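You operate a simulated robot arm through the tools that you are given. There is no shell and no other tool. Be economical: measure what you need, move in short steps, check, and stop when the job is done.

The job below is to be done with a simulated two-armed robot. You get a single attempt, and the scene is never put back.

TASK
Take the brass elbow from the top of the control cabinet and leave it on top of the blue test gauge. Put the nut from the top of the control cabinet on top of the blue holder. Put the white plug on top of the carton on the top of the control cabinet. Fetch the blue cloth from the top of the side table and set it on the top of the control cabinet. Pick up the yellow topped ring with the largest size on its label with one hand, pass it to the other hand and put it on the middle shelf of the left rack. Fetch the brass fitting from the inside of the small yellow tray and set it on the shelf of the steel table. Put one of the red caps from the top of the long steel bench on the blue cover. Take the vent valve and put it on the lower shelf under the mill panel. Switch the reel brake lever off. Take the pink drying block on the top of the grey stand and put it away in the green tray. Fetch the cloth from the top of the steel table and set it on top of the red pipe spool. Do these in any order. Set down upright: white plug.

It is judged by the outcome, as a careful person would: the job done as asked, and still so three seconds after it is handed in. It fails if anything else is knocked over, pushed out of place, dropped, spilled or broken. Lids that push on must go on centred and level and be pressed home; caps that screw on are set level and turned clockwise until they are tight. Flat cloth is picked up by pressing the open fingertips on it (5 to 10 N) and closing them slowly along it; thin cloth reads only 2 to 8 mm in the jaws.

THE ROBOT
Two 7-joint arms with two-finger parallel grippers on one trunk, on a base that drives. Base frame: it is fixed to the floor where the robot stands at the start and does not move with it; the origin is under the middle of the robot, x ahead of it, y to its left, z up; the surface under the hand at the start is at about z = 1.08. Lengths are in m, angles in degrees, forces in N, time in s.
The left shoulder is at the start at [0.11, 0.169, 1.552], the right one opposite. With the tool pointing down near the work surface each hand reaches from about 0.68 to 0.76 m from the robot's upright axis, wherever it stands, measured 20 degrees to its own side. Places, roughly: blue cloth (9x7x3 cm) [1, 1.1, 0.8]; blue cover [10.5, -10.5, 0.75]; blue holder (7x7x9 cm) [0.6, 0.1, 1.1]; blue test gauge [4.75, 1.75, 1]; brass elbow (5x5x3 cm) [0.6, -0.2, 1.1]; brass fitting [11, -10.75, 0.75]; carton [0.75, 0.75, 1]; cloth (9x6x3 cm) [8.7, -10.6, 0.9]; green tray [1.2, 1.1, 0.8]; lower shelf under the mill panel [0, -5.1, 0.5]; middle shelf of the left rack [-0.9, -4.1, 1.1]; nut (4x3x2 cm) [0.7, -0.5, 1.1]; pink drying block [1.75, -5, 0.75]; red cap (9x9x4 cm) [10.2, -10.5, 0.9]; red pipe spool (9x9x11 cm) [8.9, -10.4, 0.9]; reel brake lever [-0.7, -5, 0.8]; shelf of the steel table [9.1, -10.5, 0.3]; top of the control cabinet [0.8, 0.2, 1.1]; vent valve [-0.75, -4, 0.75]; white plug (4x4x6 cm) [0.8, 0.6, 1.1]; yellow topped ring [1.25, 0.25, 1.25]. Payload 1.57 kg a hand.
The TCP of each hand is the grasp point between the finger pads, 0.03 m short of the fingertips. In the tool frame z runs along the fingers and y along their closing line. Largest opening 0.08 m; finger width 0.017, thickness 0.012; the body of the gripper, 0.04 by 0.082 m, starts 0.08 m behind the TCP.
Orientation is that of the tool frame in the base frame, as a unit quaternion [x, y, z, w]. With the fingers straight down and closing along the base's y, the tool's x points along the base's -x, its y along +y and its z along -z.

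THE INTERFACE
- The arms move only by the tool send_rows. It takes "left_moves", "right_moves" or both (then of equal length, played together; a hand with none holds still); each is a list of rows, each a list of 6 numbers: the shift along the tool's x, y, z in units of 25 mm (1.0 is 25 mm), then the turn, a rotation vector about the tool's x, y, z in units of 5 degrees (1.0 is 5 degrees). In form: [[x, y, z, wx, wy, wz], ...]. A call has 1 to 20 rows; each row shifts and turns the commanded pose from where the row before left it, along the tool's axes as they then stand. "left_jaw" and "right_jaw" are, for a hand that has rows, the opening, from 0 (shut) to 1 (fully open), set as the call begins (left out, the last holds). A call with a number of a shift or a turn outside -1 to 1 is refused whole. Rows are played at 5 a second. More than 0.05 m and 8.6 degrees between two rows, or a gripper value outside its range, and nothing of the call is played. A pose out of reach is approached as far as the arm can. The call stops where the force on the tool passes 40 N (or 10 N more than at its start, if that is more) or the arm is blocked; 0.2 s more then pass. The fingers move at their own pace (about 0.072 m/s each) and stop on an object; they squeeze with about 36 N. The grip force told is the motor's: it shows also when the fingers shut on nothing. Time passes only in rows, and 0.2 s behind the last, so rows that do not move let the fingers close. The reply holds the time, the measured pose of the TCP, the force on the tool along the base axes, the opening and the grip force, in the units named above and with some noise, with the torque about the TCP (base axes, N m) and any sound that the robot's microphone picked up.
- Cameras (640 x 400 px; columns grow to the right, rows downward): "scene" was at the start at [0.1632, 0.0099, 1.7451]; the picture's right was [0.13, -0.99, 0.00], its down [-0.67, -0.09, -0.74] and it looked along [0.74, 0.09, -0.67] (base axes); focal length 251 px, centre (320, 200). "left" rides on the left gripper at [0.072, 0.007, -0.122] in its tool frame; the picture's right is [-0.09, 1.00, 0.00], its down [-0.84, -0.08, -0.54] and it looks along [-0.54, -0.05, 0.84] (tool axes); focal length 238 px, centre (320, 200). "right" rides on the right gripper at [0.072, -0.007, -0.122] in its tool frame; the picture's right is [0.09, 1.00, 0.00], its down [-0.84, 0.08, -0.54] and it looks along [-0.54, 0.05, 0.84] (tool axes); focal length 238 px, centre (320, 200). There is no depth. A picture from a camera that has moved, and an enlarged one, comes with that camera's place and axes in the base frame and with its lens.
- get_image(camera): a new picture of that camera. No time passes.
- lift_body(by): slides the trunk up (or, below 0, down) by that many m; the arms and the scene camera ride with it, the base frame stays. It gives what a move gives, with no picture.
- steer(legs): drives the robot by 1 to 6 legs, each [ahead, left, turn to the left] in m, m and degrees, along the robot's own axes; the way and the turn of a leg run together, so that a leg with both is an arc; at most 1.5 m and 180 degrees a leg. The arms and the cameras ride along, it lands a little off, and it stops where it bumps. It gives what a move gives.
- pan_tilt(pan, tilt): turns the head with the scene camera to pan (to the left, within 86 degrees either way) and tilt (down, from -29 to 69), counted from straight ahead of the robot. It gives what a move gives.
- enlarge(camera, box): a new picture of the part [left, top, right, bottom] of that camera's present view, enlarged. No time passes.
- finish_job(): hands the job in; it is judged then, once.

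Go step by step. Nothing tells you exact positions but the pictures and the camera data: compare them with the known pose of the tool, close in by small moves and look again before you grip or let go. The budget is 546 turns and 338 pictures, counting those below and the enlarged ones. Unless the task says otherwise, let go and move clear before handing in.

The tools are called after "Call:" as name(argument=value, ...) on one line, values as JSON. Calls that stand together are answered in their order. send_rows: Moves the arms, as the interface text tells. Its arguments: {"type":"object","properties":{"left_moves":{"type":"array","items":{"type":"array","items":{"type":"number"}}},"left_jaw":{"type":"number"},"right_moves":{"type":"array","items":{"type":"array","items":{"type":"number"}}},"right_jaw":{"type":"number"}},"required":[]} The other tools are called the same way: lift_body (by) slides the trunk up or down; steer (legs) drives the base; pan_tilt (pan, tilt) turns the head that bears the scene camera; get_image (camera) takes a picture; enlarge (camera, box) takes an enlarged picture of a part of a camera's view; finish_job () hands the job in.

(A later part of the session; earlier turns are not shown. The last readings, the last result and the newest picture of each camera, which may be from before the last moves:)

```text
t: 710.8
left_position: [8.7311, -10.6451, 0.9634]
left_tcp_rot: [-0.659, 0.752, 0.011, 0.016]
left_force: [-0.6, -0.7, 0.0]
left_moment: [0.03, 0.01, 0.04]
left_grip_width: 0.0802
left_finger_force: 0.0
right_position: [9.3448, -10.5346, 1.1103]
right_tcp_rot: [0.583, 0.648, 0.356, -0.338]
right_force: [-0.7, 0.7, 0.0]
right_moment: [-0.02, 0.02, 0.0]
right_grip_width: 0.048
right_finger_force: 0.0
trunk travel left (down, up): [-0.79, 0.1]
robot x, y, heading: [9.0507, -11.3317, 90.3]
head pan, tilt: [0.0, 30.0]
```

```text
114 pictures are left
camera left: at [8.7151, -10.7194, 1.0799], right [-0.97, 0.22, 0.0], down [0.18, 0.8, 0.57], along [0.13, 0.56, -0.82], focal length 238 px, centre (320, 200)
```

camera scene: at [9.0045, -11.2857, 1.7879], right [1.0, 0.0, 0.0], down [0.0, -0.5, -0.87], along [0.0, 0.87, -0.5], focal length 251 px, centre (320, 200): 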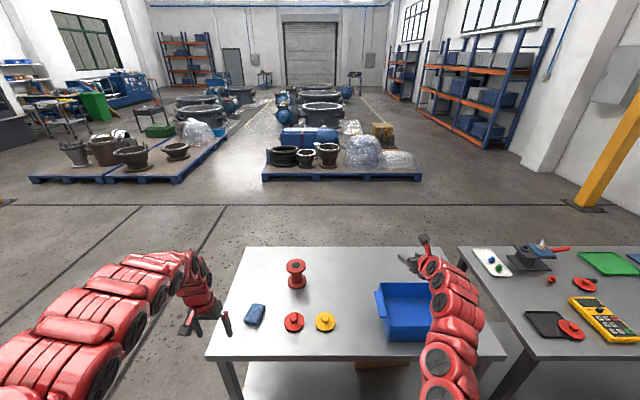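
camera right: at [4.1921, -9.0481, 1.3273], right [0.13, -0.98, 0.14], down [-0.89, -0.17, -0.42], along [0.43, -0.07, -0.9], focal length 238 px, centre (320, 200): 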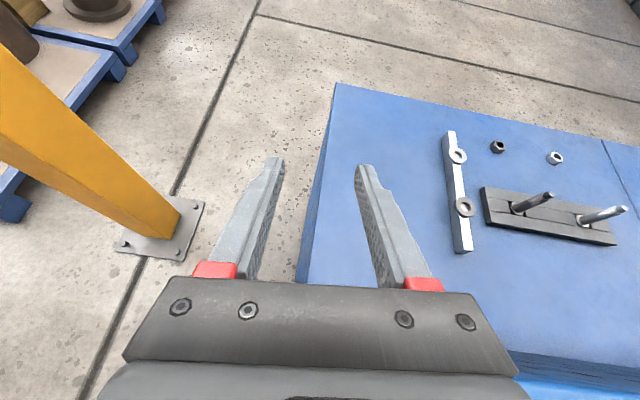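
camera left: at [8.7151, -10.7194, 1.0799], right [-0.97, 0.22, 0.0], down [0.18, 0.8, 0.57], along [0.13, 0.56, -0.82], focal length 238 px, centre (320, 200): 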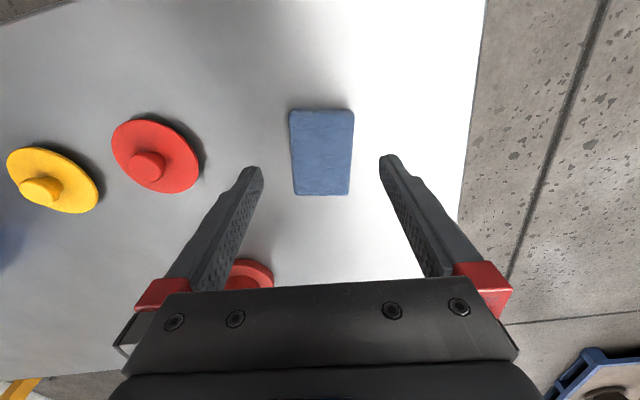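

Call:
send_rows(left_moves=[[0, 0, 0.8, 0, 0, 0], [0, 0, 0.6, 0, 0, 0], [0, 0, 0, 0, 0, 0]])

Call:
send_rows(left_moves=[[0, 0, 0.2, 0, 0, 0], [0, 0, 0, 0, 0, 0]])

Call:
send_rows(left_moves=[[0, 0, 0.15, 0, 0, 0], [0, 0, 0, 0, 0, 0]])

```text
t: 711.6
left_position: [8.7322, -10.6442, 0.9286]
left_tcp_rot: [-0.658, 0.753, 0.01, 0.016]
left_force: [0.1, -0.5, 0.1]
left_moment: [0.03, 0.04, 0.01]
left_grip_width: 0.08
left_finger_force: 0.0
right_position: [9.346, -10.5343, 1.1099]
right_tcp_rot: [0.582, 0.648, 0.355, -0.339]
right_force: [0.6, -0.2, -0.4]
right_moment: [-0.01, -0.01, 0.04]
right_grip_width: 0.048
right_finger_force: 0.1
trunk travel left (down, up): [-0.79, 0.1]
robot x, y, heading: [9.05, -11.3271, 90.5]
head pan, tilt: [0.0, 30.0]
```

```text
t: 712.2
left_position: [8.7334, -10.6443, 0.9235]
left_tcp_rot: [-0.659, 0.752, 0.009, 0.016]
left_force: [0.0, 0.0, 0.8]
left_moment: [0.01, 0.0, -0.02]
left_grip_width: 0.0801
left_finger_force: 0.1
right_position: [9.3463, -10.5346, 1.1087]
right_tcp_rot: [0.582, 0.648, 0.356, -0.338]
right_force: [0.0, 0.7, -0.6]
right_moment: [0.0, -0.01, 0.0]
right_grip_width: 0.048
right_finger_force: 0.0
trunk travel left (down, up): [-0.79, 0.1]
robot x, y, heading: [9.0478, -11.3317, 90.3]
head pan, tilt: [0.0, 30.0]
```

```text
t: 712.8
left_position: [8.7322, -10.6428, 0.9188]
left_tcp_rot: [-0.658, 0.753, 0.01, 0.017]
left_force: [0.1, -0.5, 0.5]
left_moment: [-0.01, -0.02, 0.04]
left_grip_width: 0.08
left_finger_force: 0.2
right_position: [9.3457, -10.5354, 1.1099]
right_tcp_rot: [0.582, 0.648, 0.355, -0.338]
right_force: [-0.2, -0.5, -0.7]
right_moment: [-0.01, -0.01, 0.03]
right_grip_width: 0.0478
right_finger_force: 0.1
trunk travel left (down, up): [-0.79, 0.1]
robot x, y, heading: [9.0479, -11.3289, 90.4]
head pan, tilt: [0.0, 30.0]
```

Call:
send_rows(left_moves=[[0, 0, 0.15, 0, 0, 0], [0, 0, 0, 0, 0, 0]])

Call:
send_rows(left_moves=[[0, 0, 0.15, 0, 0, 0], [0, 0, 0, 0, 0, 0]])

Call:
get_image(camera="left")

```text
t: 713.4
left_position: [8.7349, -10.6427, 0.9152]
left_tcp_rot: [-0.659, 0.752, 0.009, 0.015]
left_force: [0.6, 0.6, -0.6]
left_moment: [-0.01, -0.03, 0.0]
left_grip_width: 0.0799
left_finger_force: 0.1
right_position: [9.3458, -10.535, 1.1097]
right_tcp_rot: [0.583, 0.648, 0.355, -0.338]
right_force: [0.5, -0.5, 1.2]
right_moment: [0.05, -0.01, -0.01]
right_grip_width: 0.0479
right_finger_force: 0.1
trunk travel left (down, up): [-0.79, 0.1]
robot x, y, heading: [9.0443, -11.3291, 90.0]
head pan, tilt: [0.0, 30.0]
```

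```text
t: 714.0
left_position: [8.7347, -10.6412, 0.9119]
left_tcp_rot: [-0.659, 0.752, 0.011, 0.016]
left_force: [0.0, -0.6, -0.3]
left_moment: [-0.01, -0.03, 0.03]
left_grip_width: 0.0801
left_finger_force: 0.1
right_position: [9.3462, -10.5342, 1.1096]
right_tcp_rot: [0.582, 0.648, 0.356, -0.338]
right_force: [-0.6, 0.8, 0.0]
right_moment: [0.01, -0.01, -0.01]
right_grip_width: 0.0481
right_finger_force: 0.1
trunk travel left (down, up): [-0.79, 0.1]
robot x, y, heading: [9.0472, -11.3332, 90.4]
head pan, tilt: [0.0, 30.0]
```

```text
113 pictures are left
camera left: at [8.7178, -10.7167, 1.0283], right [-0.97, 0.22, 0.0], down [0.18, 0.8, 0.57], along [0.13, 0.56, -0.82], focal length 238 px, centre (320, 200)
```

left: 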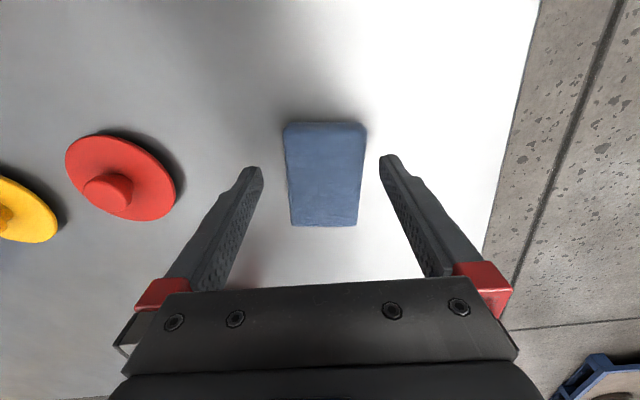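

Call:
send_rows(left_moves=[[0, 0, 0.06, 0, 0, 0], [0, 0, 0, 0, 0, 0], [0, 0, 0, 0, 0, 0], [0, 0, 0, 0, 0, 0], [0, 0, 0, 0, 0, 0]], left_jaw=0)

Call:
send_rows(left_moves=[[0, 0, -0.4, 0, 0, 0], [0, 0, -0.5, 0, 0, 0], [0, 0, -0.5, 0, 0, 0], [0, 0, 0, 0, 0, 0]])

Call:
lift_body(by=0.1)

Call:
get_image(camera="left")

```text
t: 715.2
left_position: [8.7347, -10.6428, 0.9107]
left_tcp_rot: [-0.659, 0.752, 0.011, 0.016]
left_force: [0.2, -0.2, 0.5]
left_moment: [0.01, 0.01, 0.04]
left_grip_width: 0.0
left_finger_force: 21.1
right_position: [9.3474, -10.5349, 1.1081]
right_tcp_rot: [0.581, 0.648, 0.355, -0.339]
right_force: [-0.3, -0.2, 0.1]
right_moment: [0.0, -0.02, 0.02]
right_grip_width: 0.0478
right_finger_force: 0.0
trunk travel left (down, up): [-0.79, 0.1]
robot x, y, heading: [9.0465, -11.3314, 90.1]
head pan, tilt: [0.0, 30.0]
```

```text
t: 716.2
left_position: [8.7352, -10.6445, 0.9463]
left_tcp_rot: [-0.659, 0.752, 0.01, 0.016]
left_force: [0.6, 0.0, -0.1]
left_moment: [-0.04, -0.01, -0.02]
left_grip_width: 0.0002
left_finger_force: 21.8
right_position: [9.3467, -10.534, 1.1084]
right_tcp_rot: [0.582, 0.648, 0.355, -0.339]
right_force: [-0.1, 0.0, -0.4]
right_moment: [-0.01, 0.0, -0.01]
right_grip_width: 0.0478
right_finger_force: 0.0
trunk travel left (down, up): [-0.79, 0.1]
robot x, y, heading: [9.0526, -11.3351, 90.4]
head pan, tilt: [0.0, 30.0]
```

```text
t: 717.5
left_position: [8.7358, -10.6434, 1.0457]
left_tcp_rot: [-0.658, 0.753, 0.01, 0.015]
left_force: [-0.9, -0.1, 0.4]
left_moment: [0.01, 0.05, 0.01]
left_grip_width: 0.0002
left_finger_force: 20.7
right_position: [9.3451, -10.5344, 1.2086]
right_tcp_rot: [0.582, 0.649, 0.355, -0.339]
right_force: [-0.1, -0.4, -0.5]
right_moment: [0.01, -0.01, 0.01]
right_grip_width: 0.0483
right_finger_force: 0.1
trunk travel left (down, up): [-0.89, 0.0]
robot x, y, heading: [9.0456, -11.3294, 90.5]
head pan, tilt: [0.0, 30.0]
```

```text
112 pictures are left
camera left: at [8.718, -10.7173, 1.1629], right [-0.97, 0.22, 0.0], down [0.18, 0.8, 0.57], along [0.13, 0.56, -0.82], focal length 238 px, centre (320, 200)
```

left: 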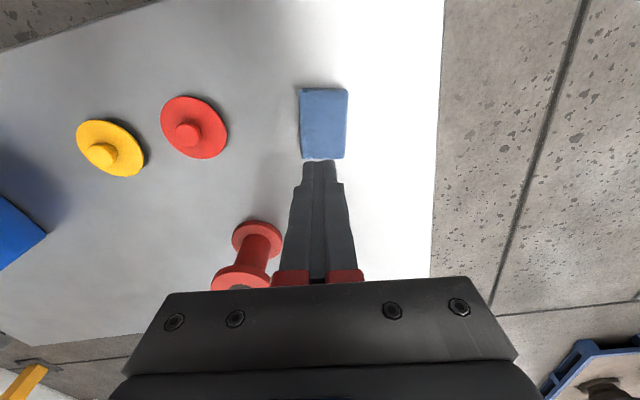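

The table is lower than I thought (~0.83); the jaws closed above the pad. Retrying lower.

Call:
send_rows(left_moves=[[-0.8, 0.1, 0, 0, 0, 0], [0, 0, 0, 0, 0, 0], [0, 0, 0, 0, 0, 0]], left_jaw=1)

Call:
lift_body(by=-0.15)

Call:
get_image(camera="left")

```text
t: 718.3
left_position: [8.7372, -10.6291, 1.0494]
left_tcp_rot: [-0.659, 0.752, 0.01, 0.016]
left_force: [-0.1, -0.2, 0.2]
left_moment: [0.01, -0.02, -0.01]
left_grip_width: 0.08
left_finger_force: 0.0
left hand out of reach, approached as far as the arm can: row 1
right_position: [9.3464, -10.5345, 1.209]
right_tcp_rot: [0.582, 0.648, 0.355, -0.339]
right_force: [-0.5, -0.6, -0.4]
right_moment: [-0.03, 0.01, -0.01]
right_grip_width: 0.048
right_finger_force: 0.0
trunk travel left (down, up): [-0.89, 0.0]
robot x, y, heading: [9.0463, -11.3277, 90.5]
head pan, tilt: [0.0, 30.0]
```

```text
t: 720.1
left_position: [8.7363, -10.6286, 0.8991]
left_tcp_rot: [-0.658, 0.752, 0.01, 0.016]
left_force: [-0.1, -0.4, 0.5]
left_moment: [-0.04, -0.01, 0.0]
left_grip_width: 0.0799
left_finger_force: 0.1
right_position: [9.3466, -10.5346, 1.0596]
right_tcp_rot: [0.582, 0.648, 0.355, -0.339]
right_force: [-0.4, -0.2, 0.1]
right_moment: [0.04, 0.02, 0.01]
right_grip_width: 0.0482
right_finger_force: 0.1
trunk travel left (down, up): [-0.74, 0.15]
robot x, y, heading: [9.045, -11.3331, 90.1]
head pan, tilt: [0.0, 30.0]
```

```text
111 pictures are left
camera left: at [8.7192, -10.704, 1.0167], right [-0.97, 0.22, 0.0], down [0.18, 0.8, 0.57], along [0.13, 0.56, -0.82], focal length 238 px, centre (320, 200)
```

left: 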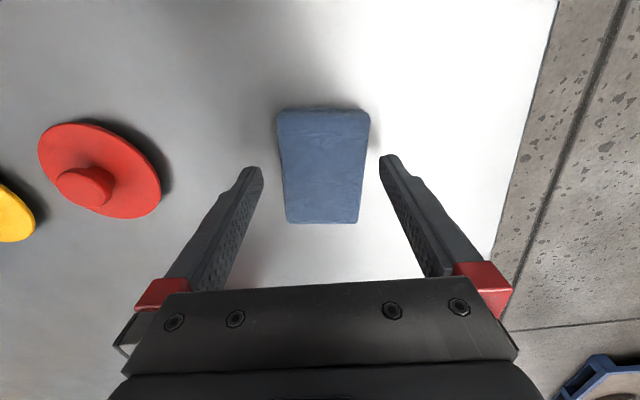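

Call:
send_rows(left_moves=[[0, 0, 0.5, 0, 0, 0], [0, 0, 0.5, 0, 0, 0], [0, 0, 0, 0, 0, 0]])

Call:
send_rows(left_moves=[[0, 0, 0.2, 0, 0, 0], [0, 0, 0, 0, 0, 0]])

Call:
send_rows(left_moves=[[0, 0, 0.2, 0, 0, 0], [0, 0, 0, 0, 0, 0]])

```text
t: 720.9
left_position: [8.7378, -10.6356, 0.8798]
left_tcp_rot: [-0.659, 0.752, 0.014, 0.016]
left_force: [-7.9, 7.6, 21.2]
left_moment: [0.14, 0.88, -0.65]
left_grip_width: 0.0802
left_finger_force: 0.1
left hand out of reach, approached as far as the arm can: row 2
right_position: [9.3465, -10.5353, 1.0604]
right_tcp_rot: [0.583, 0.647, 0.356, -0.339]
right_force: [-0.5, 0.5, 0.1]
right_moment: [-0.03, 0.02, 0.02]
right_grip_width: 0.0481
right_finger_force: 0.0
trunk travel left (down, up): [-0.74, 0.15]
robot x, y, heading: [9.0497, -11.3277, 90.4]
head pan, tilt: [0.0, 30.0]
```

```text
t: 721.3
left_position: [8.7383, -10.6356, 0.8811]
left_tcp_rot: [-0.659, 0.752, 0.017, 0.019]
left_force: [1.3, -11.5, 24.3]
left_moment: [-0.55, -0.33, -0.49]
left_grip_width: 0.0801
left_finger_force: 0.0
right_position: [9.3485, -10.5375, 1.062]
right_tcp_rot: [0.582, 0.647, 0.357, -0.34]
right_force: [0.2, -1.0, -0.2]
right_moment: [-0.01, -0.02, 0.0]
right_grip_width: 0.0482
right_finger_force: 0.1
trunk travel left (down, up): [-0.74, 0.15]
robot x, y, heading: [9.0476, -11.3333, 90.1]
head pan, tilt: [0.0, 30.0]
stopped in row 2 (left hand): the force on the tool passed its limit at 44 N (the readings are from after the stop); the commanded pose is now the measured one
```

```text
t: 721.6
left_position: [8.7385, -10.6352, 0.8804]
left_tcp_rot: [-0.659, 0.752, 0.017, 0.019]
left_force: [2.1, -14.5, 25.2]
left_moment: [-0.73, -0.75, -0.46]
left_grip_width: 0.0796
left_finger_force: 0.1
right_position: [9.3484, -10.5379, 1.0618]
right_tcp_rot: [0.583, 0.647, 0.357, -0.339]
right_force: [0.6, 0.2, -0.4]
right_moment: [0.01, -0.01, 0.01]
right_grip_width: 0.048
right_finger_force: 0.0
trunk travel left (down, up): [-0.74, 0.15]
robot x, y, heading: [9.0473, -11.3326, 90.0]
head pan, tilt: [0.0, 30.0]
stopped in row 1 (left hand): the force on the tool passed its limit at 41 N (the readings are from after the stop); the commanded pose is now the measured one
```

Call:
send_rows(left_moves=[[0, 0, -0.1, 0, 0, 0], [0, 0, 0, 0, 0, 0]])

Call:
send_rows(left_moves=[[0, 0, 0, 0, 0, 0], [0, 0, 0, 0, 0, 0], [0, 0, 0, 0, 0, 0], [0, 0, 0, 0, 0, 0], [0, 0, 0, 0, 0, 0]], left_jaw=0)

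Call:
get_image(camera="left")

```text
t: 722.2
left_position: [8.7377, -10.6344, 0.8805]
left_tcp_rot: [-0.66, 0.751, 0.017, 0.02]
left_force: [-0.9, -9.9, 12.7]
left_moment: [-0.32, 0.48, 0.51]
left_grip_width: 0.0785
left_finger_force: 0.1
right_position: [9.3478, -10.536, 1.0602]
right_tcp_rot: [0.583, 0.647, 0.357, -0.339]
right_force: [-0.5, 0.6, -0.8]
right_moment: [0.03, 0.0, 0.0]
right_grip_width: 0.0475
right_finger_force: 0.1
trunk travel left (down, up): [-0.74, 0.15]
robot x, y, heading: [9.0482, -11.3304, 90.3]
head pan, tilt: [0.0, 30.0]
```

```text
t: 723.4
left_position: [8.7366, -10.631, 0.8791]
left_tcp_rot: [-0.659, 0.752, 0.019, 0.021]
left_force: [-9.0, 5.6, 16.4]
left_moment: [0.12, 0.67, -0.23]
left_grip_width: 0.0602
left_finger_force: 35.6
right_position: [9.3453, -10.5352, 1.0597]
right_tcp_rot: [0.582, 0.648, 0.356, -0.339]
right_force: [1.1, 0.0, 0.6]
right_moment: [0.01, -0.02, 0.01]
right_grip_width: 0.0481
right_finger_force: 0.1
trunk travel left (down, up): [-0.74, 0.15]
robot x, y, heading: [9.0481, -11.3278, 90.1]
head pan, tilt: [0.0, 30.0]
```

```text
110 pictures are left
camera left: at [8.72, -10.7076, 0.9961], right [-0.98, 0.22, 0.0], down [0.18, 0.79, 0.59], along [0.13, 0.57, -0.81], focal length 238 px, centre (320, 200)
```

left: 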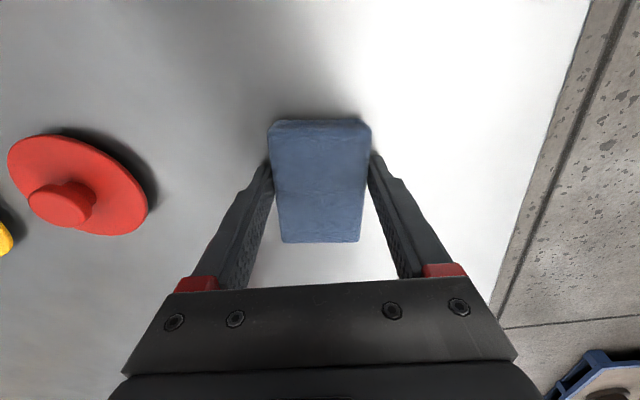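

Gripped at 60 mm. Lifting.

Call:
send_rows(left_moves=[[0, 0, -0.3, 0, 0, 0], [0, 0, -0.4, 0, 0, 0], [0, 0, -0.4, 0, 0, 0], [0, 0, 0, 0, 0, 0]])

Call:
lift_body(by=0.14)

Call:
get_image(camera="left")

Call:
get_image(camera="scene")

```text
t: 724.4
left_position: [8.7381, -10.6335, 0.9073]
left_tcp_rot: [-0.659, 0.752, 0.015, 0.019]
left_force: [-0.1, 0.3, 0.0]
left_moment: [-0.01, -0.05, -0.01]
left_grip_width: 0.0602
left_finger_force: 36.1
right_position: [9.3468, -10.5336, 1.0595]
right_tcp_rot: [0.582, 0.648, 0.356, -0.338]
right_force: [0.6, -0.1, 0.6]
right_moment: [-0.04, -0.02, 0.0]
right_grip_width: 0.0477
right_finger_force: 0.2
trunk travel left (down, up): [-0.74, 0.15]
robot x, y, heading: [9.0487, -11.3299, 90.4]
head pan, tilt: [0.0, 30.0]
```

```text
t: 726.1
left_position: [8.7374, -10.6335, 1.0479]
left_tcp_rot: [-0.66, 0.751, 0.017, 0.02]
left_force: [-0.1, 0.7, -1.0]
left_moment: [-0.01, -0.02, 0.02]
left_grip_width: 0.06
left_finger_force: 36.0
right_position: [9.3464, -10.5348, 1.1997]
right_tcp_rot: [0.583, 0.648, 0.356, -0.337]
right_force: [-0.1, 0.6, -0.3]
right_moment: [0.01, 0.03, -0.01]
right_grip_width: 0.0481
right_finger_force: 0.0
trunk travel left (down, up): [-0.88, 0.01]
robot x, y, heading: [9.0478, -11.3309, 90.2]
head pan, tilt: [0.0, 30.0]
```

```text
109 pictures are left
camera left: at [8.7208, -10.7085, 1.1628], right [-0.98, 0.22, 0.0], down [0.18, 0.79, 0.58], along [0.13, 0.57, -0.81], focal length 238 px, centre (320, 200)
```

left: 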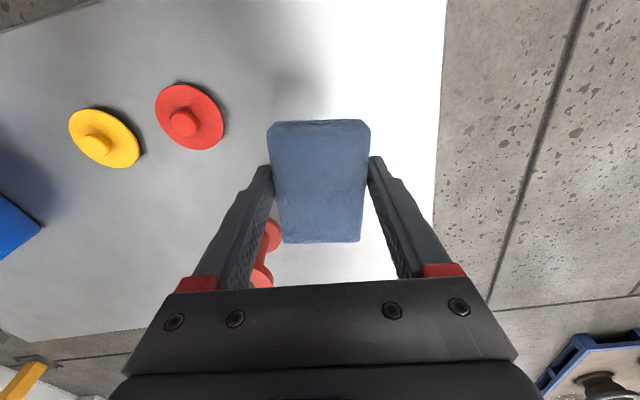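

```text
108 pictures are left
camera scene: at [9.0472, -11.1603, 1.7777], right [1.0, 0.0, 0.0], down [0.0, -0.5, -0.87], along [0.0, 0.87, -0.5], focal length 251 px, centre (320, 200)
```

scene: 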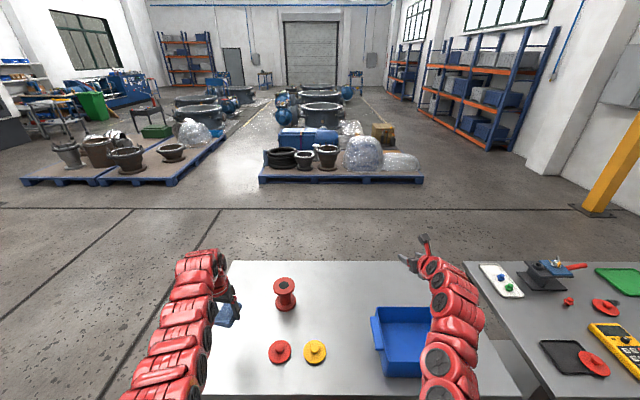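

Call:
steer(legs=[[0.13, -0.16, 0]])

Call:
get_image(camera="left")

```text
t: 727.7
left_position: [8.8953, -10.5011, 1.0468]
left_tcp_rot: [-0.66, 0.751, 0.016, 0.019]
left_force: [1.2, -0.5, 0.3]
left_moment: [-0.01, 0.0, -0.02]
left_grip_width: 0.0596
left_finger_force: 36.1
right_position: [9.5043, -10.4019, 1.2003]
right_tcp_rot: [0.582, 0.647, 0.357, -0.339]
right_force: [-0.9, -0.8, 0.6]
right_moment: [0.01, -0.02, -0.01]
right_grip_width: 0.0478
right_finger_force: 0.1
trunk travel left (down, up): [-0.88, 0.01]
robot x, y, heading: [9.208, -11.199, 90.3]
head pan, tilt: [0.0, 30.0]
```

```text
107 pictures are left
camera left: at [8.8785, -10.5767, 1.1632], right [-0.98, 0.22, 0.0], down [0.18, 0.79, 0.58], along [0.13, 0.57, -0.81], focal length 238 px, centre (320, 200)
```

left: 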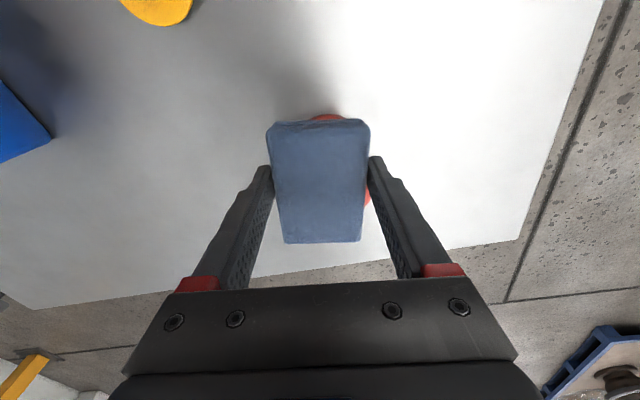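

Call:
send_rows(left_moves=[[-0.69, 0.18, 0.2, 0, 0, 0], [-0.69, 0.18, 0.2, 0, 0, 0], [-0.69, 0.18, 0.1, 0, 0, 0], [0, 0, 0, 0, 0, 0]])

Call:
get_image(camera="left")

Call:
enlarge(camera="scene", box=[170, 220, 330, 340])

```text
t: 728.7
left_position: [8.8944, -10.4903, 1.0441]
left_tcp_rot: [-0.66, 0.751, 0.016, 0.019]
left_force: [-1.0, 0.2, -1.1]
left_moment: [0.03, 0.03, 0.0]
left_grip_width: 0.0594
left_finger_force: 36.1
left hand out of reach, approached as far as the arm can: row 1, 2, 3
right_position: [9.5048, -10.4022, 1.1991]
right_tcp_rot: [0.582, 0.648, 0.356, -0.338]
right_force: [0.7, 0.0, 0.5]
right_moment: [0.02, 0.02, 0.02]
right_grip_width: 0.048
right_finger_force: 0.1
trunk travel left (down, up): [-0.88, 0.01]
robot x, y, heading: [9.2086, -11.1966, 90.0]
head pan, tilt: [0.0, 30.0]
```

```text
106 pictures are left
camera left: at [8.8778, -10.567, 1.1606], right [-0.98, 0.22, 0.0], down [0.18, 0.79, 0.58], along [0.13, 0.57, -0.81], focal length 238 px, centre (320, 200)
```

left: 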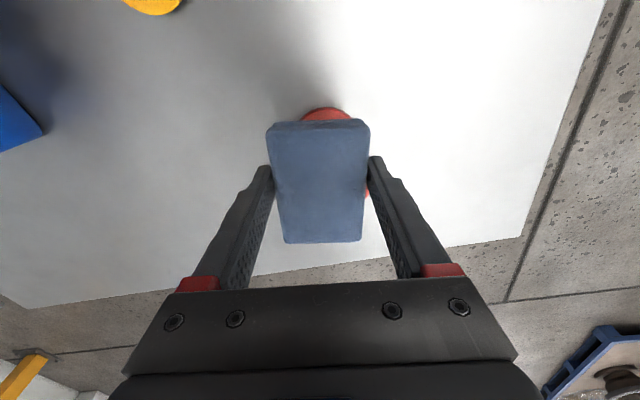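

```text
3.33 times, centred on (250, 280) of scene
camera zoom: at [9.2059, -11.0277, 1.7778], right [1.0, 0.01, 0.0], down [0.0, -0.5, -0.87], along [0.0, 0.87, -0.5], focal length 836 px, centre (553, -67)
```

zoom: 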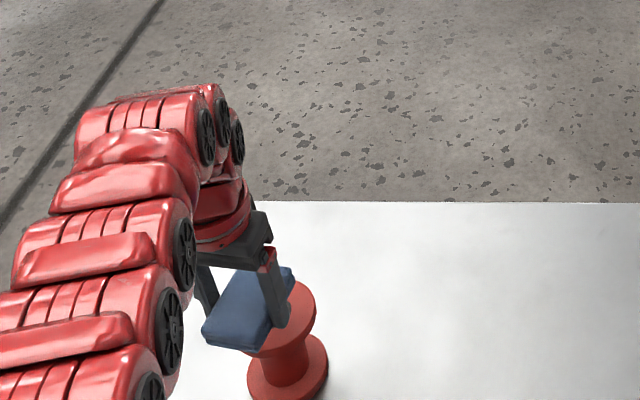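

Call:
steer(legs=[[-0.12, 0, 0]])

Call:
lift_body(by=-0.12)

Call:
send_rows(left_moves=[[0, 0, -0.8, 0, 0, 0], [0, 0, -0.8, 0, 0, 0], [0, 0, -0.8, 0, 0, 0], [0, 0, -0.8, 0, 0, 0], [0, 0, -0.8, 0, 0, 0], [-0.8, 0.2, -0.4, 0, 0, 0], [-0.8, 0.2, 0, 0, 0, 0], [-0.6, 0.1, 0, 0, 0, 0], [0, 0, 0, 0, 0, 0]])

Call:
steer(legs=[[0.11, 0.01, 0]])

Call:
get_image(camera="left")

Call:
enlarge(camera="scene", box=[170, 200, 330, 320])

```text
t: 730.0
left_position: [8.8957, -10.6119, 1.0428]
left_tcp_rot: [-0.659, 0.752, 0.015, 0.019]
left_force: [0.7, 0.1, -1.5]
left_moment: [0.03, 0.0, 0.0]
left_grip_width: 0.0593
left_finger_force: 36.5
right_position: [9.5079, -10.5215, 1.1983]
right_tcp_rot: [0.583, 0.648, 0.356, -0.339]
right_force: [0.3, 0.1, 0.3]
right_moment: [0.01, 0.03, -0.03]
right_grip_width: 0.0481
right_finger_force: 0.0
trunk travel left (down, up): [-0.88, 0.01]
robot x, y, heading: [9.2049, -11.3168, 90.4]
head pan, tilt: [0.0, 30.0]
```

```text
t: 731.5
left_position: [8.8954, -10.6112, 0.9251]
left_tcp_rot: [-0.659, 0.752, 0.016, 0.019]
left_force: [0.7, 0.7, -1.5]
left_moment: [-0.01, -0.05, -0.01]
left_grip_width: 0.0591
left_finger_force: 35.6
right_position: [9.5062, -10.5221, 1.078]
right_tcp_rot: [0.582, 0.648, 0.355, -0.338]
right_force: [-0.3, -0.2, 0.7]
right_moment: [0.03, 0.0, -0.01]
right_grip_width: 0.0481
right_finger_force: 0.1
trunk travel left (down, up): [-0.76, 0.13]
robot x, y, heading: [9.2065, -11.3194, 90.2]
head pan, tilt: [0.0, 30.0]
```

```text
t: 733.5
left_position: [8.8949, -10.599, 1.0346]
left_tcp_rot: [-0.659, 0.752, 0.016, 0.019]
left_force: [-0.5, 0.2, -0.2]
left_moment: [0.03, 0.02, 0.0]
left_grip_width: 0.059
left_finger_force: 35.8
left hand out of reach, approached as far as the arm can: row 7, 8
right_position: [9.5067, -10.5234, 1.0776]
right_tcp_rot: [0.583, 0.648, 0.355, -0.338]
right_force: [0.9, 0.9, 0.5]
right_moment: [0.0, 0.0, -0.01]
right_grip_width: 0.0479
right_finger_force: 0.1
trunk travel left (down, up): [-0.76, 0.13]
robot x, y, heading: [9.2058, -11.3193, 90.1]
head pan, tilt: [0.0, 30.0]
```

```text
t: 734.7
left_position: [8.8844, -10.4955, 1.0355]
left_tcp_rot: [-0.66, 0.751, 0.016, 0.019]
left_force: [0.2, -0.9, -0.3]
left_moment: [0.0, -0.03, 0.0]
left_grip_width: 0.0588
left_finger_force: 36.1
right_position: [9.495, -10.4174, 1.0801]
right_tcp_rot: [0.582, 0.647, 0.357, -0.338]
right_force: [-0.5, 0.6, 0.2]
right_moment: [0.02, -0.02, -0.04]
right_grip_width: 0.0477
right_finger_force: 0.1
trunk travel left (down, up): [-0.76, 0.13]
robot x, y, heading: [9.1972, -11.2138, 90.2]
head pan, tilt: [0.0, 30.0]
```

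```text
104 pictures are left
camera left: at [8.8672, -10.5694, 1.1512], right [-0.98, 0.22, 0.0], down [0.18, 0.79, 0.58], along [0.13, 0.57, -0.81], focal length 238 px, centre (320, 200)
```

left: 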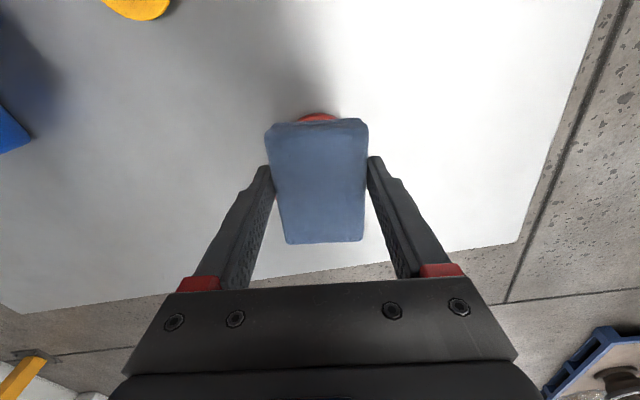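

```text
3.33 times, centred on (250, 260) of scene
camera zoom: at [9.1968, -11.0434, 1.6579], right [1.0, 0.0, 0.0], down [0.0, -0.5, -0.87], along [0.0, 0.87, -0.5], focal length 836 px, centre (553, 0)
```

zoom: 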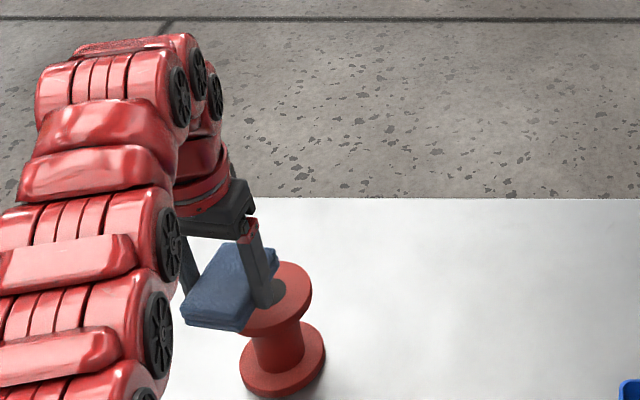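

Call:
steer(legs=[[0.035, -0.014, 0]])

Call:
get_image(camera="left")

Call:
enlarge(camera="scene", box=[170, 200, 330, 320])

```text
t: 735.5
left_position: [8.8964, -10.4615, 1.0369]
left_tcp_rot: [-0.66, 0.751, 0.017, 0.021]
left_force: [0.1, -0.4, -0.3]
left_moment: [0.02, -0.01, 0.0]
left_grip_width: 0.059
left_finger_force: 36.1
right_position: [9.509, -10.3852, 1.0822]
right_tcp_rot: [0.582, 0.648, 0.356, -0.339]
right_force: [0.4, -0.4, 0.1]
right_moment: [-0.05, 0.02, -0.03]
right_grip_width: 0.0479
right_finger_force: 0.1
trunk travel left (down, up): [-0.76, 0.13]
robot x, y, heading: [9.2099, -11.177, 90.3]
head pan, tilt: [0.0, 30.0]
```

```text
102 pictures are left
camera left: at [8.88, -10.5372, 1.1528], right [-0.98, 0.22, 0.0], down [0.18, 0.79, 0.59], along [0.13, 0.57, -0.81], focal length 238 px, centre (320, 200)
```

left: 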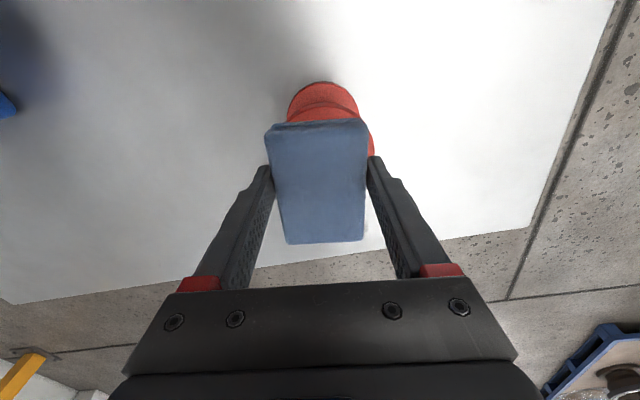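

```text
3.33 times, centred on (250, 260) of scene
camera zoom: at [9.2091, -11.0127, 1.6584], right [1.0, 0.0, 0.0], down [0.0, -0.5, -0.87], along [0.0, 0.87, -0.5], focal length 836 px, centre (553, 0)
```

zoom: 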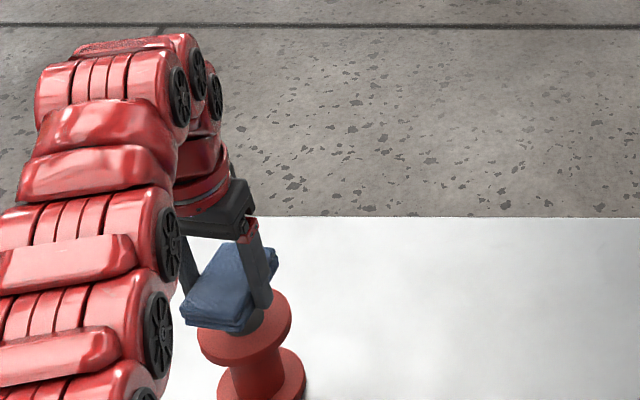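

Call:
lift_body(by=-0.03)

Call:
lift_body(by=-0.008)

Call:
lift_body(by=-0.006)

```text
t: 736.3
left_position: [8.8985, -10.4582, 1.0054]
left_tcp_rot: [-0.659, 0.752, 0.015, 0.019]
left_force: [0.7, 0.0, -0.7]
left_moment: [0.0, 0.01, -0.02]
left_grip_width: 0.059
left_finger_force: 36.1
right_position: [9.51, -10.3824, 1.0489]
right_tcp_rot: [0.583, 0.647, 0.356, -0.338]
right_force: [0.2, -0.9, 0.4]
right_moment: [0.03, 0.01, -0.01]
right_grip_width: 0.0479
right_finger_force: 0.1
trunk travel left (down, up): [-0.73, 0.16]
robot x, y, heading: [9.2156, -11.1747, 90.2]
head pan, tilt: [0.0, 30.0]
```

```text
t: 736.9
left_position: [8.897, -10.459, 0.9968]
left_tcp_rot: [-0.659, 0.751, 0.016, 0.02]
left_force: [0.5, -0.2, 0.1]
left_moment: [0.01, 0.0, 0.02]
left_grip_width: 0.0588
left_finger_force: 36.6
right_position: [9.5095, -10.3824, 1.0414]
right_tcp_rot: [0.583, 0.647, 0.357, -0.338]
right_force: [-0.3, -0.1, 0.1]
right_moment: [-0.03, 0.0, 0.0]
right_grip_width: 0.0482
right_finger_force: 0.0
trunk travel left (down, up): [-0.722, 0.168]
robot x, y, heading: [9.2098, -11.1785, 90.2]
head pan, tilt: [0.0, 30.0]
```

```text
t: 737.4
left_position: [8.8984, -10.4585, 0.9909]
left_tcp_rot: [-0.659, 0.751, 0.017, 0.02]
left_force: [-0.9, 0.0, 0.8]
left_moment: [0.0, -0.01, 0.01]
left_grip_width: 0.0585
left_finger_force: 36.2
right_position: [9.5093, -10.3825, 1.0348]
right_tcp_rot: [0.582, 0.648, 0.356, -0.339]
right_force: [0.1, -0.2, -0.2]
right_moment: [-0.02, -0.01, 0.02]
right_grip_width: 0.048
right_finger_force: 0.1
trunk travel left (down, up): [-0.716, 0.174]
robot x, y, heading: [9.213, -11.1835, 90.4]
head pan, tilt: [0.0, 30.0]
```

Call:
lift_body(by=-0.004)

Call:
lift_body(by=-0.004)

Call:
get_image(camera="left")

```text
t: 737.9
left_position: [8.8975, -10.4591, 0.9908]
left_tcp_rot: [-0.66, 0.751, 0.017, 0.021]
left_force: [-2.1, 1.9, 17.7]
left_moment: [-0.05, -0.09, 0.04]
left_grip_width: 0.0588
left_finger_force: 35.9
right_position: [9.5101, -10.3845, 1.0326]
right_tcp_rot: [0.582, 0.647, 0.357, -0.34]
right_force: [-0.3, 0.9, 0.1]
right_moment: [0.03, 0.0, 0.03]
right_grip_width: 0.0479
right_finger_force: 0.1
trunk travel left (down, up): [-0.712, 0.178]
robot x, y, heading: [9.2117, -11.1796, 90.0]
head pan, tilt: [0.0, 30.0]
```

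```text
t: 738.4
left_position: [8.8965, -10.4574, 0.9907]
left_tcp_rot: [-0.659, 0.751, 0.022, 0.022]
left_force: [2.5, -5.9, 19.5]
left_moment: [-0.64, -0.37, -0.11]
left_grip_width: 0.059
left_finger_force: 36.1
right_position: [9.5102, -10.3837, 1.0284]
right_tcp_rot: [0.583, 0.647, 0.357, -0.339]
right_force: [-0.7, -0.1, -0.4]
right_moment: [-0.02, -0.05, -0.07]
right_grip_width: 0.048
right_finger_force: 0.0
trunk travel left (down, up): [-0.709, 0.181]
robot x, y, heading: [9.2083, -11.1759, 90.3]
head pan, tilt: [0.0, 30.0]
stopped: the force on the tool passed its limit at 41 N (the readings are from after the stop); the commanded pose is now the measured one
```

```text
100 pictures are left
camera left: at [8.881, -10.5341, 1.1055], right [-0.98, 0.22, 0.01], down [0.18, 0.78, 0.59], along [0.12, 0.58, -0.8], focal length 238 px, centre (320, 200)
```

left: 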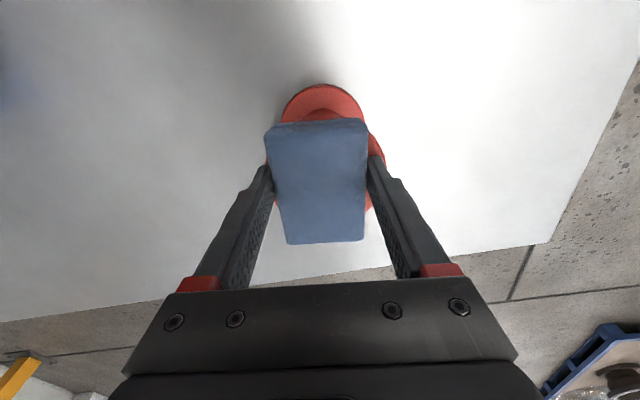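

Call:
lift_body(by=0.006)

Call:
send_rows(left_moves=[[0, 0, 0, 0, 0, 0], [0, 0, 0, 0, 0, 0], [0, 0, 0, 0, 0, 0]], left_jaw=1)

Call:
lift_body(by=0.12)

Call:
get_image(camera="left")

Call:
enlarge(camera="scene", box=[170, 200, 330, 320])

```text
t: 739.0
left_position: [8.896, -10.458, 0.9938]
left_tcp_rot: [-0.66, 0.751, 0.02, 0.021]
left_force: [-0.8, -0.4, -0.3]
left_moment: [0.0, 0.03, 0.01]
left_grip_width: 0.0589
left_finger_force: 36.0
right_position: [9.51, -10.3831, 1.0337]
right_tcp_rot: [0.583, 0.647, 0.356, -0.339]
right_force: [-0.6, 0.2, 0.0]
right_moment: [-0.04, -0.01, 0.02]
right_grip_width: 0.0482
right_finger_force: 0.0
trunk travel left (down, up): [-0.715, 0.175]
robot x, y, heading: [9.2152, -11.179, 90.4]
head pan, tilt: [0.0, 30.0]
```

```text
t: 739.8
left_position: [8.8978, -10.4559, 0.9926]
left_tcp_rot: [-0.66, 0.751, 0.02, 0.022]
left_force: [-0.6, -0.4, -0.2]
left_moment: [0.04, 0.01, 0.01]
left_grip_width: 0.0801
left_finger_force: 0.1
right_position: [9.5093, -10.3817, 1.0337]
right_tcp_rot: [0.583, 0.647, 0.356, -0.338]
right_force: [0.4, -0.3, -0.4]
right_moment: [0.05, 0.02, 0.03]
right_grip_width: 0.0483
right_finger_force: 0.0
trunk travel left (down, up): [-0.715, 0.175]
robot x, y, heading: [9.2118, -11.1744, 90.3]
head pan, tilt: [0.0, 30.0]
```

```text
t: 741.3
left_position: [8.8963, -10.4562, 1.113]
left_tcp_rot: [-0.66, 0.751, 0.02, 0.022]
left_force: [-0.5, 0.6, 0.5]
left_moment: [0.03, 0.0, -0.01]
left_grip_width: 0.0798
left_finger_force: 0.1
right_position: [9.5099, -10.383, 1.1539]
right_tcp_rot: [0.583, 0.647, 0.356, -0.338]
right_force: [0.0, 0.1, -0.1]
right_moment: [0.0, 0.02, -0.03]
right_grip_width: 0.0477
right_finger_force: 0.0
trunk travel left (down, up): [-0.835, 0.055]
robot x, y, heading: [9.2094, -11.1837, 90.4]
head pan, tilt: [0.0, 30.0]
```

```text
99 pictures are left
camera left: at [8.8803, -10.5327, 1.2283], right [-0.98, 0.22, 0.01], down [0.18, 0.79, 0.59], along [0.12, 0.58, -0.81], focal length 238 px, centre (320, 200)
```

left: 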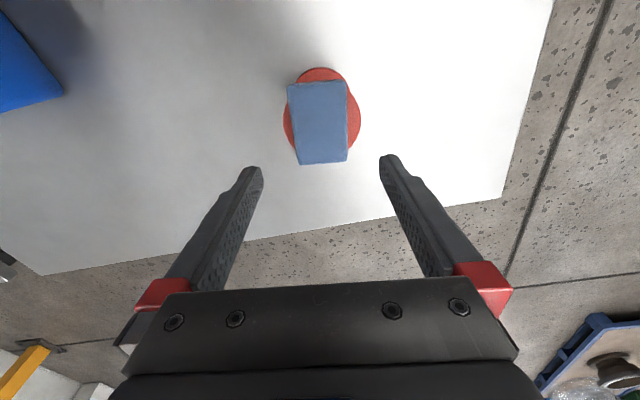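

```text
3.33 times, centred on (250, 260) of scene
camera zoom: at [9.2105, -11.0079, 1.7323], right [1.0, 0.0, 0.0], down [0.0, -0.5, -0.87], along [0.0, 0.87, -0.5], focal length 836 px, centre (553, 0)
```

zoom: 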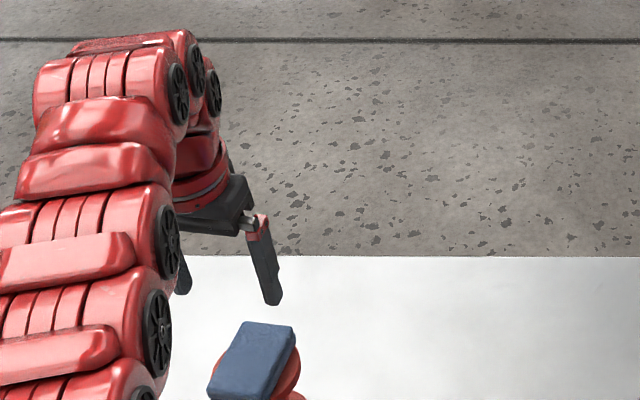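

The cloth lies on the red spool. Next the red cap and blue cover on the long bench.

Call:
steer(legs=[[-0.4, 0, 0], [0, -1.4, -0.3]])

Call:
get_image(camera="scene")

Call:
get_image(camera="left")

```text
t: 750.4
left_position: [10.2745, -10.8596, 1.113]
left_tcp_rot: [-0.667, 0.745, 0.02, 0.021]
left_force: [-0.2, -1.2, -0.6]
left_moment: [-0.02, 0.02, 0.01]
left_grip_width: 0.0803
left_finger_force: 0.0
right_position: [10.8838, -10.7753, 1.1535]
right_tcp_rot: [0.577, 0.652, 0.353, -0.341]
right_force: [0.7, -0.1, 0.2]
right_moment: [-0.03, -0.03, -0.03]
right_grip_width: 0.048
right_finger_force: 0.0
trunk travel left (down, up): [-0.835, 0.055]
robot x, y, heading: [10.6001, -11.5765, 91.1]
head pan, tilt: [0.0, 30.0]
```

```text
97 pictures are left
camera scene: at [10.5984, -11.406, 1.7323], right [1.0, 0.02, 0.0], down [0.01, -0.5, -0.87], along [-0.02, 0.87, -0.5], focal length 251 px, centre (320, 200)
```

scene: 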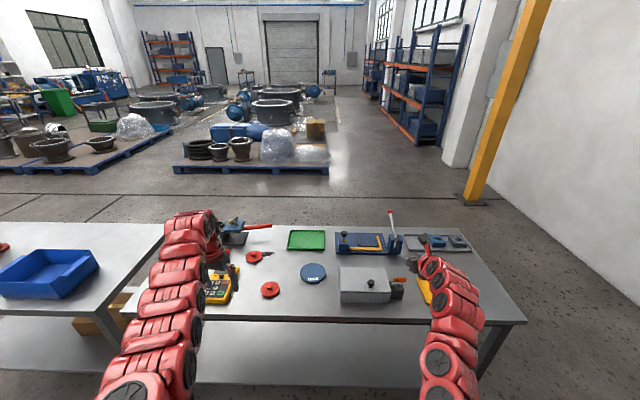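

```text
96 pictures are left
camera left: at [10.2596, -10.937, 1.2284], right [-0.98, 0.2, 0.01], down [0.17, 0.79, 0.59], along [0.11, 0.58, -0.81], focal length 238 px, centre (320, 200)
```

left: 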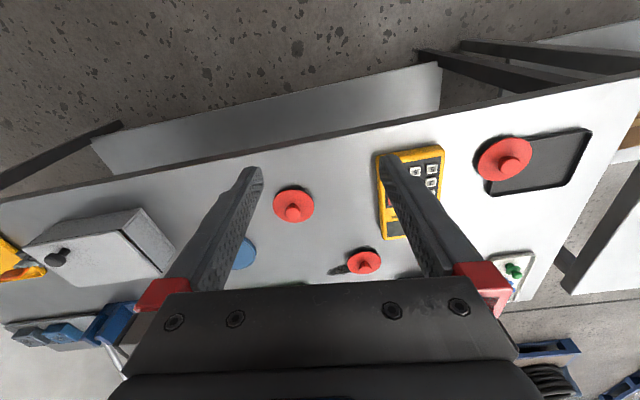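

Call:
enlarge(camera="scene", box=[230, 215, 480, 320])

Call:
enlarge(camera="left", box=[200, 170, 400, 290])

```text
2.56 times, centred on (355, 268) of scene
camera zoom: at [10.5984, -11.406, 1.7323], right [1.0, 0.02, 0.0], down [0.01, -0.5, -0.87], along [-0.02, 0.87, -0.5], focal length 642 px, centre (230, 27)
```

zoom: 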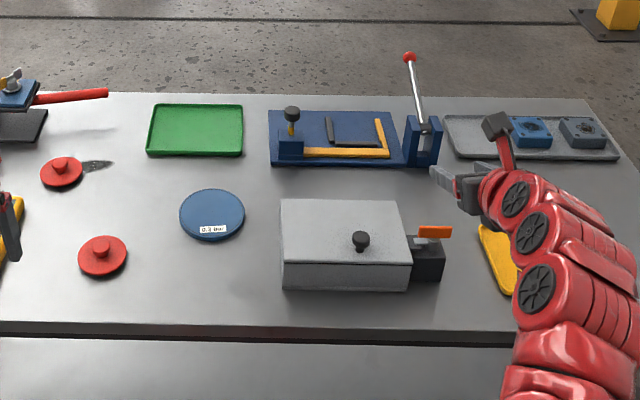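

```text
3.20 times, centred on (300, 230) of left
camera zoom: at [10.2596, -10.937, 1.2284], right [-0.98, 0.2, 0.01], down [0.17, 0.79, 0.59], along [0.11, 0.58, -0.81], focal length 763 px, centre (384, 104)
```

zoom: 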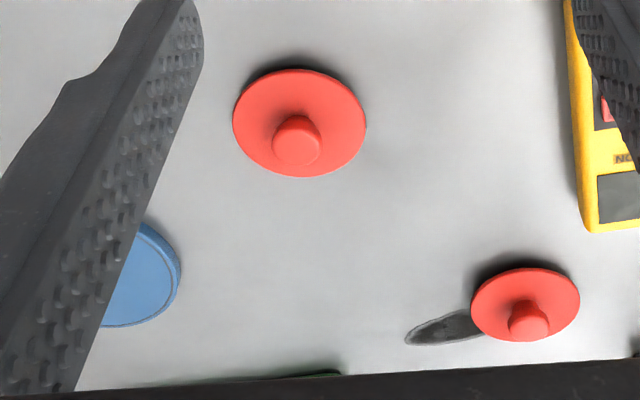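

Call:
send_rows(right_moves=[[0, 0, -0.8, 0, 0, 0], [0, 0, -0.8, 0, 0, 0], [0, 0, -0.8, 0, 0, 0], [0, 0, -0.8, 0, 0, 0], [0, 0, 0, 0, 0, 0]])

Call:
steer(legs=[[0.16, -0.09, -1.1]])

Call:
get_image(camera="left")

```text
t: 751.6
left_position: [10.275, -10.8593, 1.1127]
left_tcp_rot: [-0.666, 0.745, 0.02, 0.02]
left_force: [0.3, 0.4, -0.2]
left_moment: [0.0, -0.04, 0.01]
left_grip_width: 0.08
left_finger_force: 0.1
right_position: [10.8885, -10.8445, 1.1938]
right_tcp_rot: [0.577, 0.653, 0.352, -0.342]
right_force: [-0.2, 0.1, 0.3]
right_moment: [-0.04, -0.02, 0.05]
right_grip_width: 0.048
right_finger_force: 0.0
trunk travel left (down, up): [-0.835, 0.055]
robot x, y, heading: [10.6021, -11.5764, 91.3]
head pan, tilt: [0.0, 30.0]
```

```text
t: 753.1
left_position: [10.3787, -10.6932, 1.1138]
left_tcp_rot: [-0.658, 0.752, 0.02, 0.021]
left_force: [-0.2, -0.3, 1.4]
left_moment: [0.0, -0.01, 0.02]
left_grip_width: 0.0798
left_finger_force: 0.2
right_position: [10.9924, -10.6907, 1.1949]
right_tcp_rot: [0.584, 0.647, 0.357, -0.338]
right_force: [-0.3, -0.5, 0.1]
right_moment: [0.01, 0.02, 0.02]
right_grip_width: 0.0477
right_finger_force: 0.1
trunk travel left (down, up): [-0.835, 0.055]
robot x, y, heading: [10.6883, -11.4173, 90.1]
head pan, tilt: [0.0, 30.0]
```

```text
93 pictures are left
camera left: at [10.3615, -10.7703, 1.2291], right [-0.97, 0.22, 0.01], down [0.18, 0.79, 0.59], along [0.13, 0.58, -0.81], focal length 238 px, centre (320, 200)
```

left: 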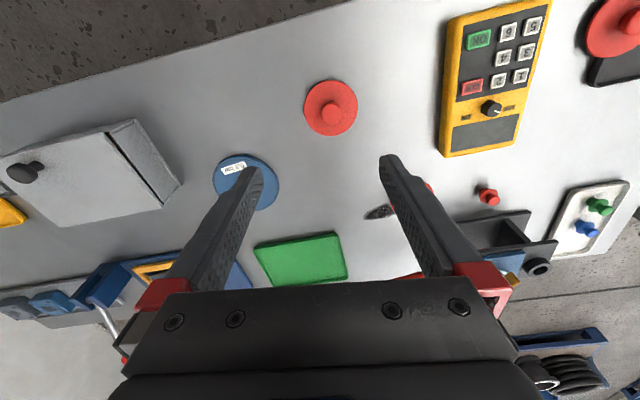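

Call:
send_rows(left_moves=[[-0.96, 0.57, 0, 0, 0, 0], [0, 0, 0, 0, 0, 0]], left_jaw=0.8)

Call:
lift_body(by=-0.16)

Call:
get_image(camera="left")

Call:
enlarge(camera="left", box=[250, 110, 400, 230])

```text
t: 753.7
left_position: [10.3792, -10.6918, 1.1137]
left_tcp_rot: [-0.659, 0.752, 0.02, 0.022]
left_force: [0.3, 0.0, 0.5]
left_moment: [-0.01, 0.01, 0.01]
left_grip_width: 0.0641
left_finger_force: 0.0
left hand out of reach, approached as far as the arm can: row 1
right_position: [10.9922, -10.6896, 1.1939]
right_tcp_rot: [0.583, 0.647, 0.356, -0.338]
right_force: [-0.6, -0.2, -0.2]
right_moment: [0.0, -0.01, 0.0]
right_grip_width: 0.048
right_finger_force: 0.0
trunk travel left (down, up): [-0.835, 0.055]
robot x, y, heading: [10.6947, -11.4147, 89.9]
head pan, tilt: [0.0, 30.0]
```

```text
t: 755.5
left_position: [10.379, -10.6928, 0.9536]
left_tcp_rot: [-0.658, 0.752, 0.02, 0.022]
left_force: [0.9, 0.2, -0.3]
left_moment: [0.02, 0.01, -0.03]
left_grip_width: 0.064
left_finger_force: 0.1
right_position: [10.9933, -10.6888, 1.0333]
right_tcp_rot: [0.584, 0.647, 0.357, -0.338]
right_force: [-0.3, 0.2, -0.2]
right_moment: [0.0, 0.01, 0.02]
right_grip_width: 0.0478
right_finger_force: 0.0
trunk travel left (down, up): [-0.675, 0.215]
robot x, y, heading: [10.6905, -11.4137, 89.9]
head pan, tilt: [0.0, 30.0]
```

```text
92 pictures are left
camera left: at [10.3621, -10.7691, 1.0687], right [-0.97, 0.22, 0.01], down [0.18, 0.79, 0.59], along [0.13, 0.58, -0.81], focal length 238 px, centre (320, 200)
```

left: 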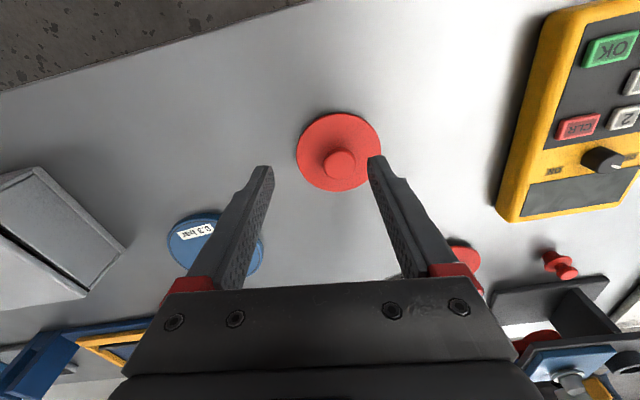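

```text
3.33 times, centred on (325, 170) of left
camera zoom: at [10.3621, -10.7691, 1.0687], right [-0.97, 0.22, 0.01], down [0.18, 0.79, 0.59], along [0.13, 0.58, -0.81], focal length 794 px, centre (303, 300)
```

zoom: 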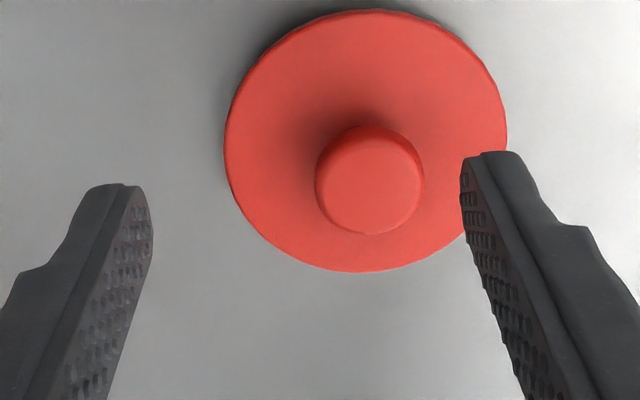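

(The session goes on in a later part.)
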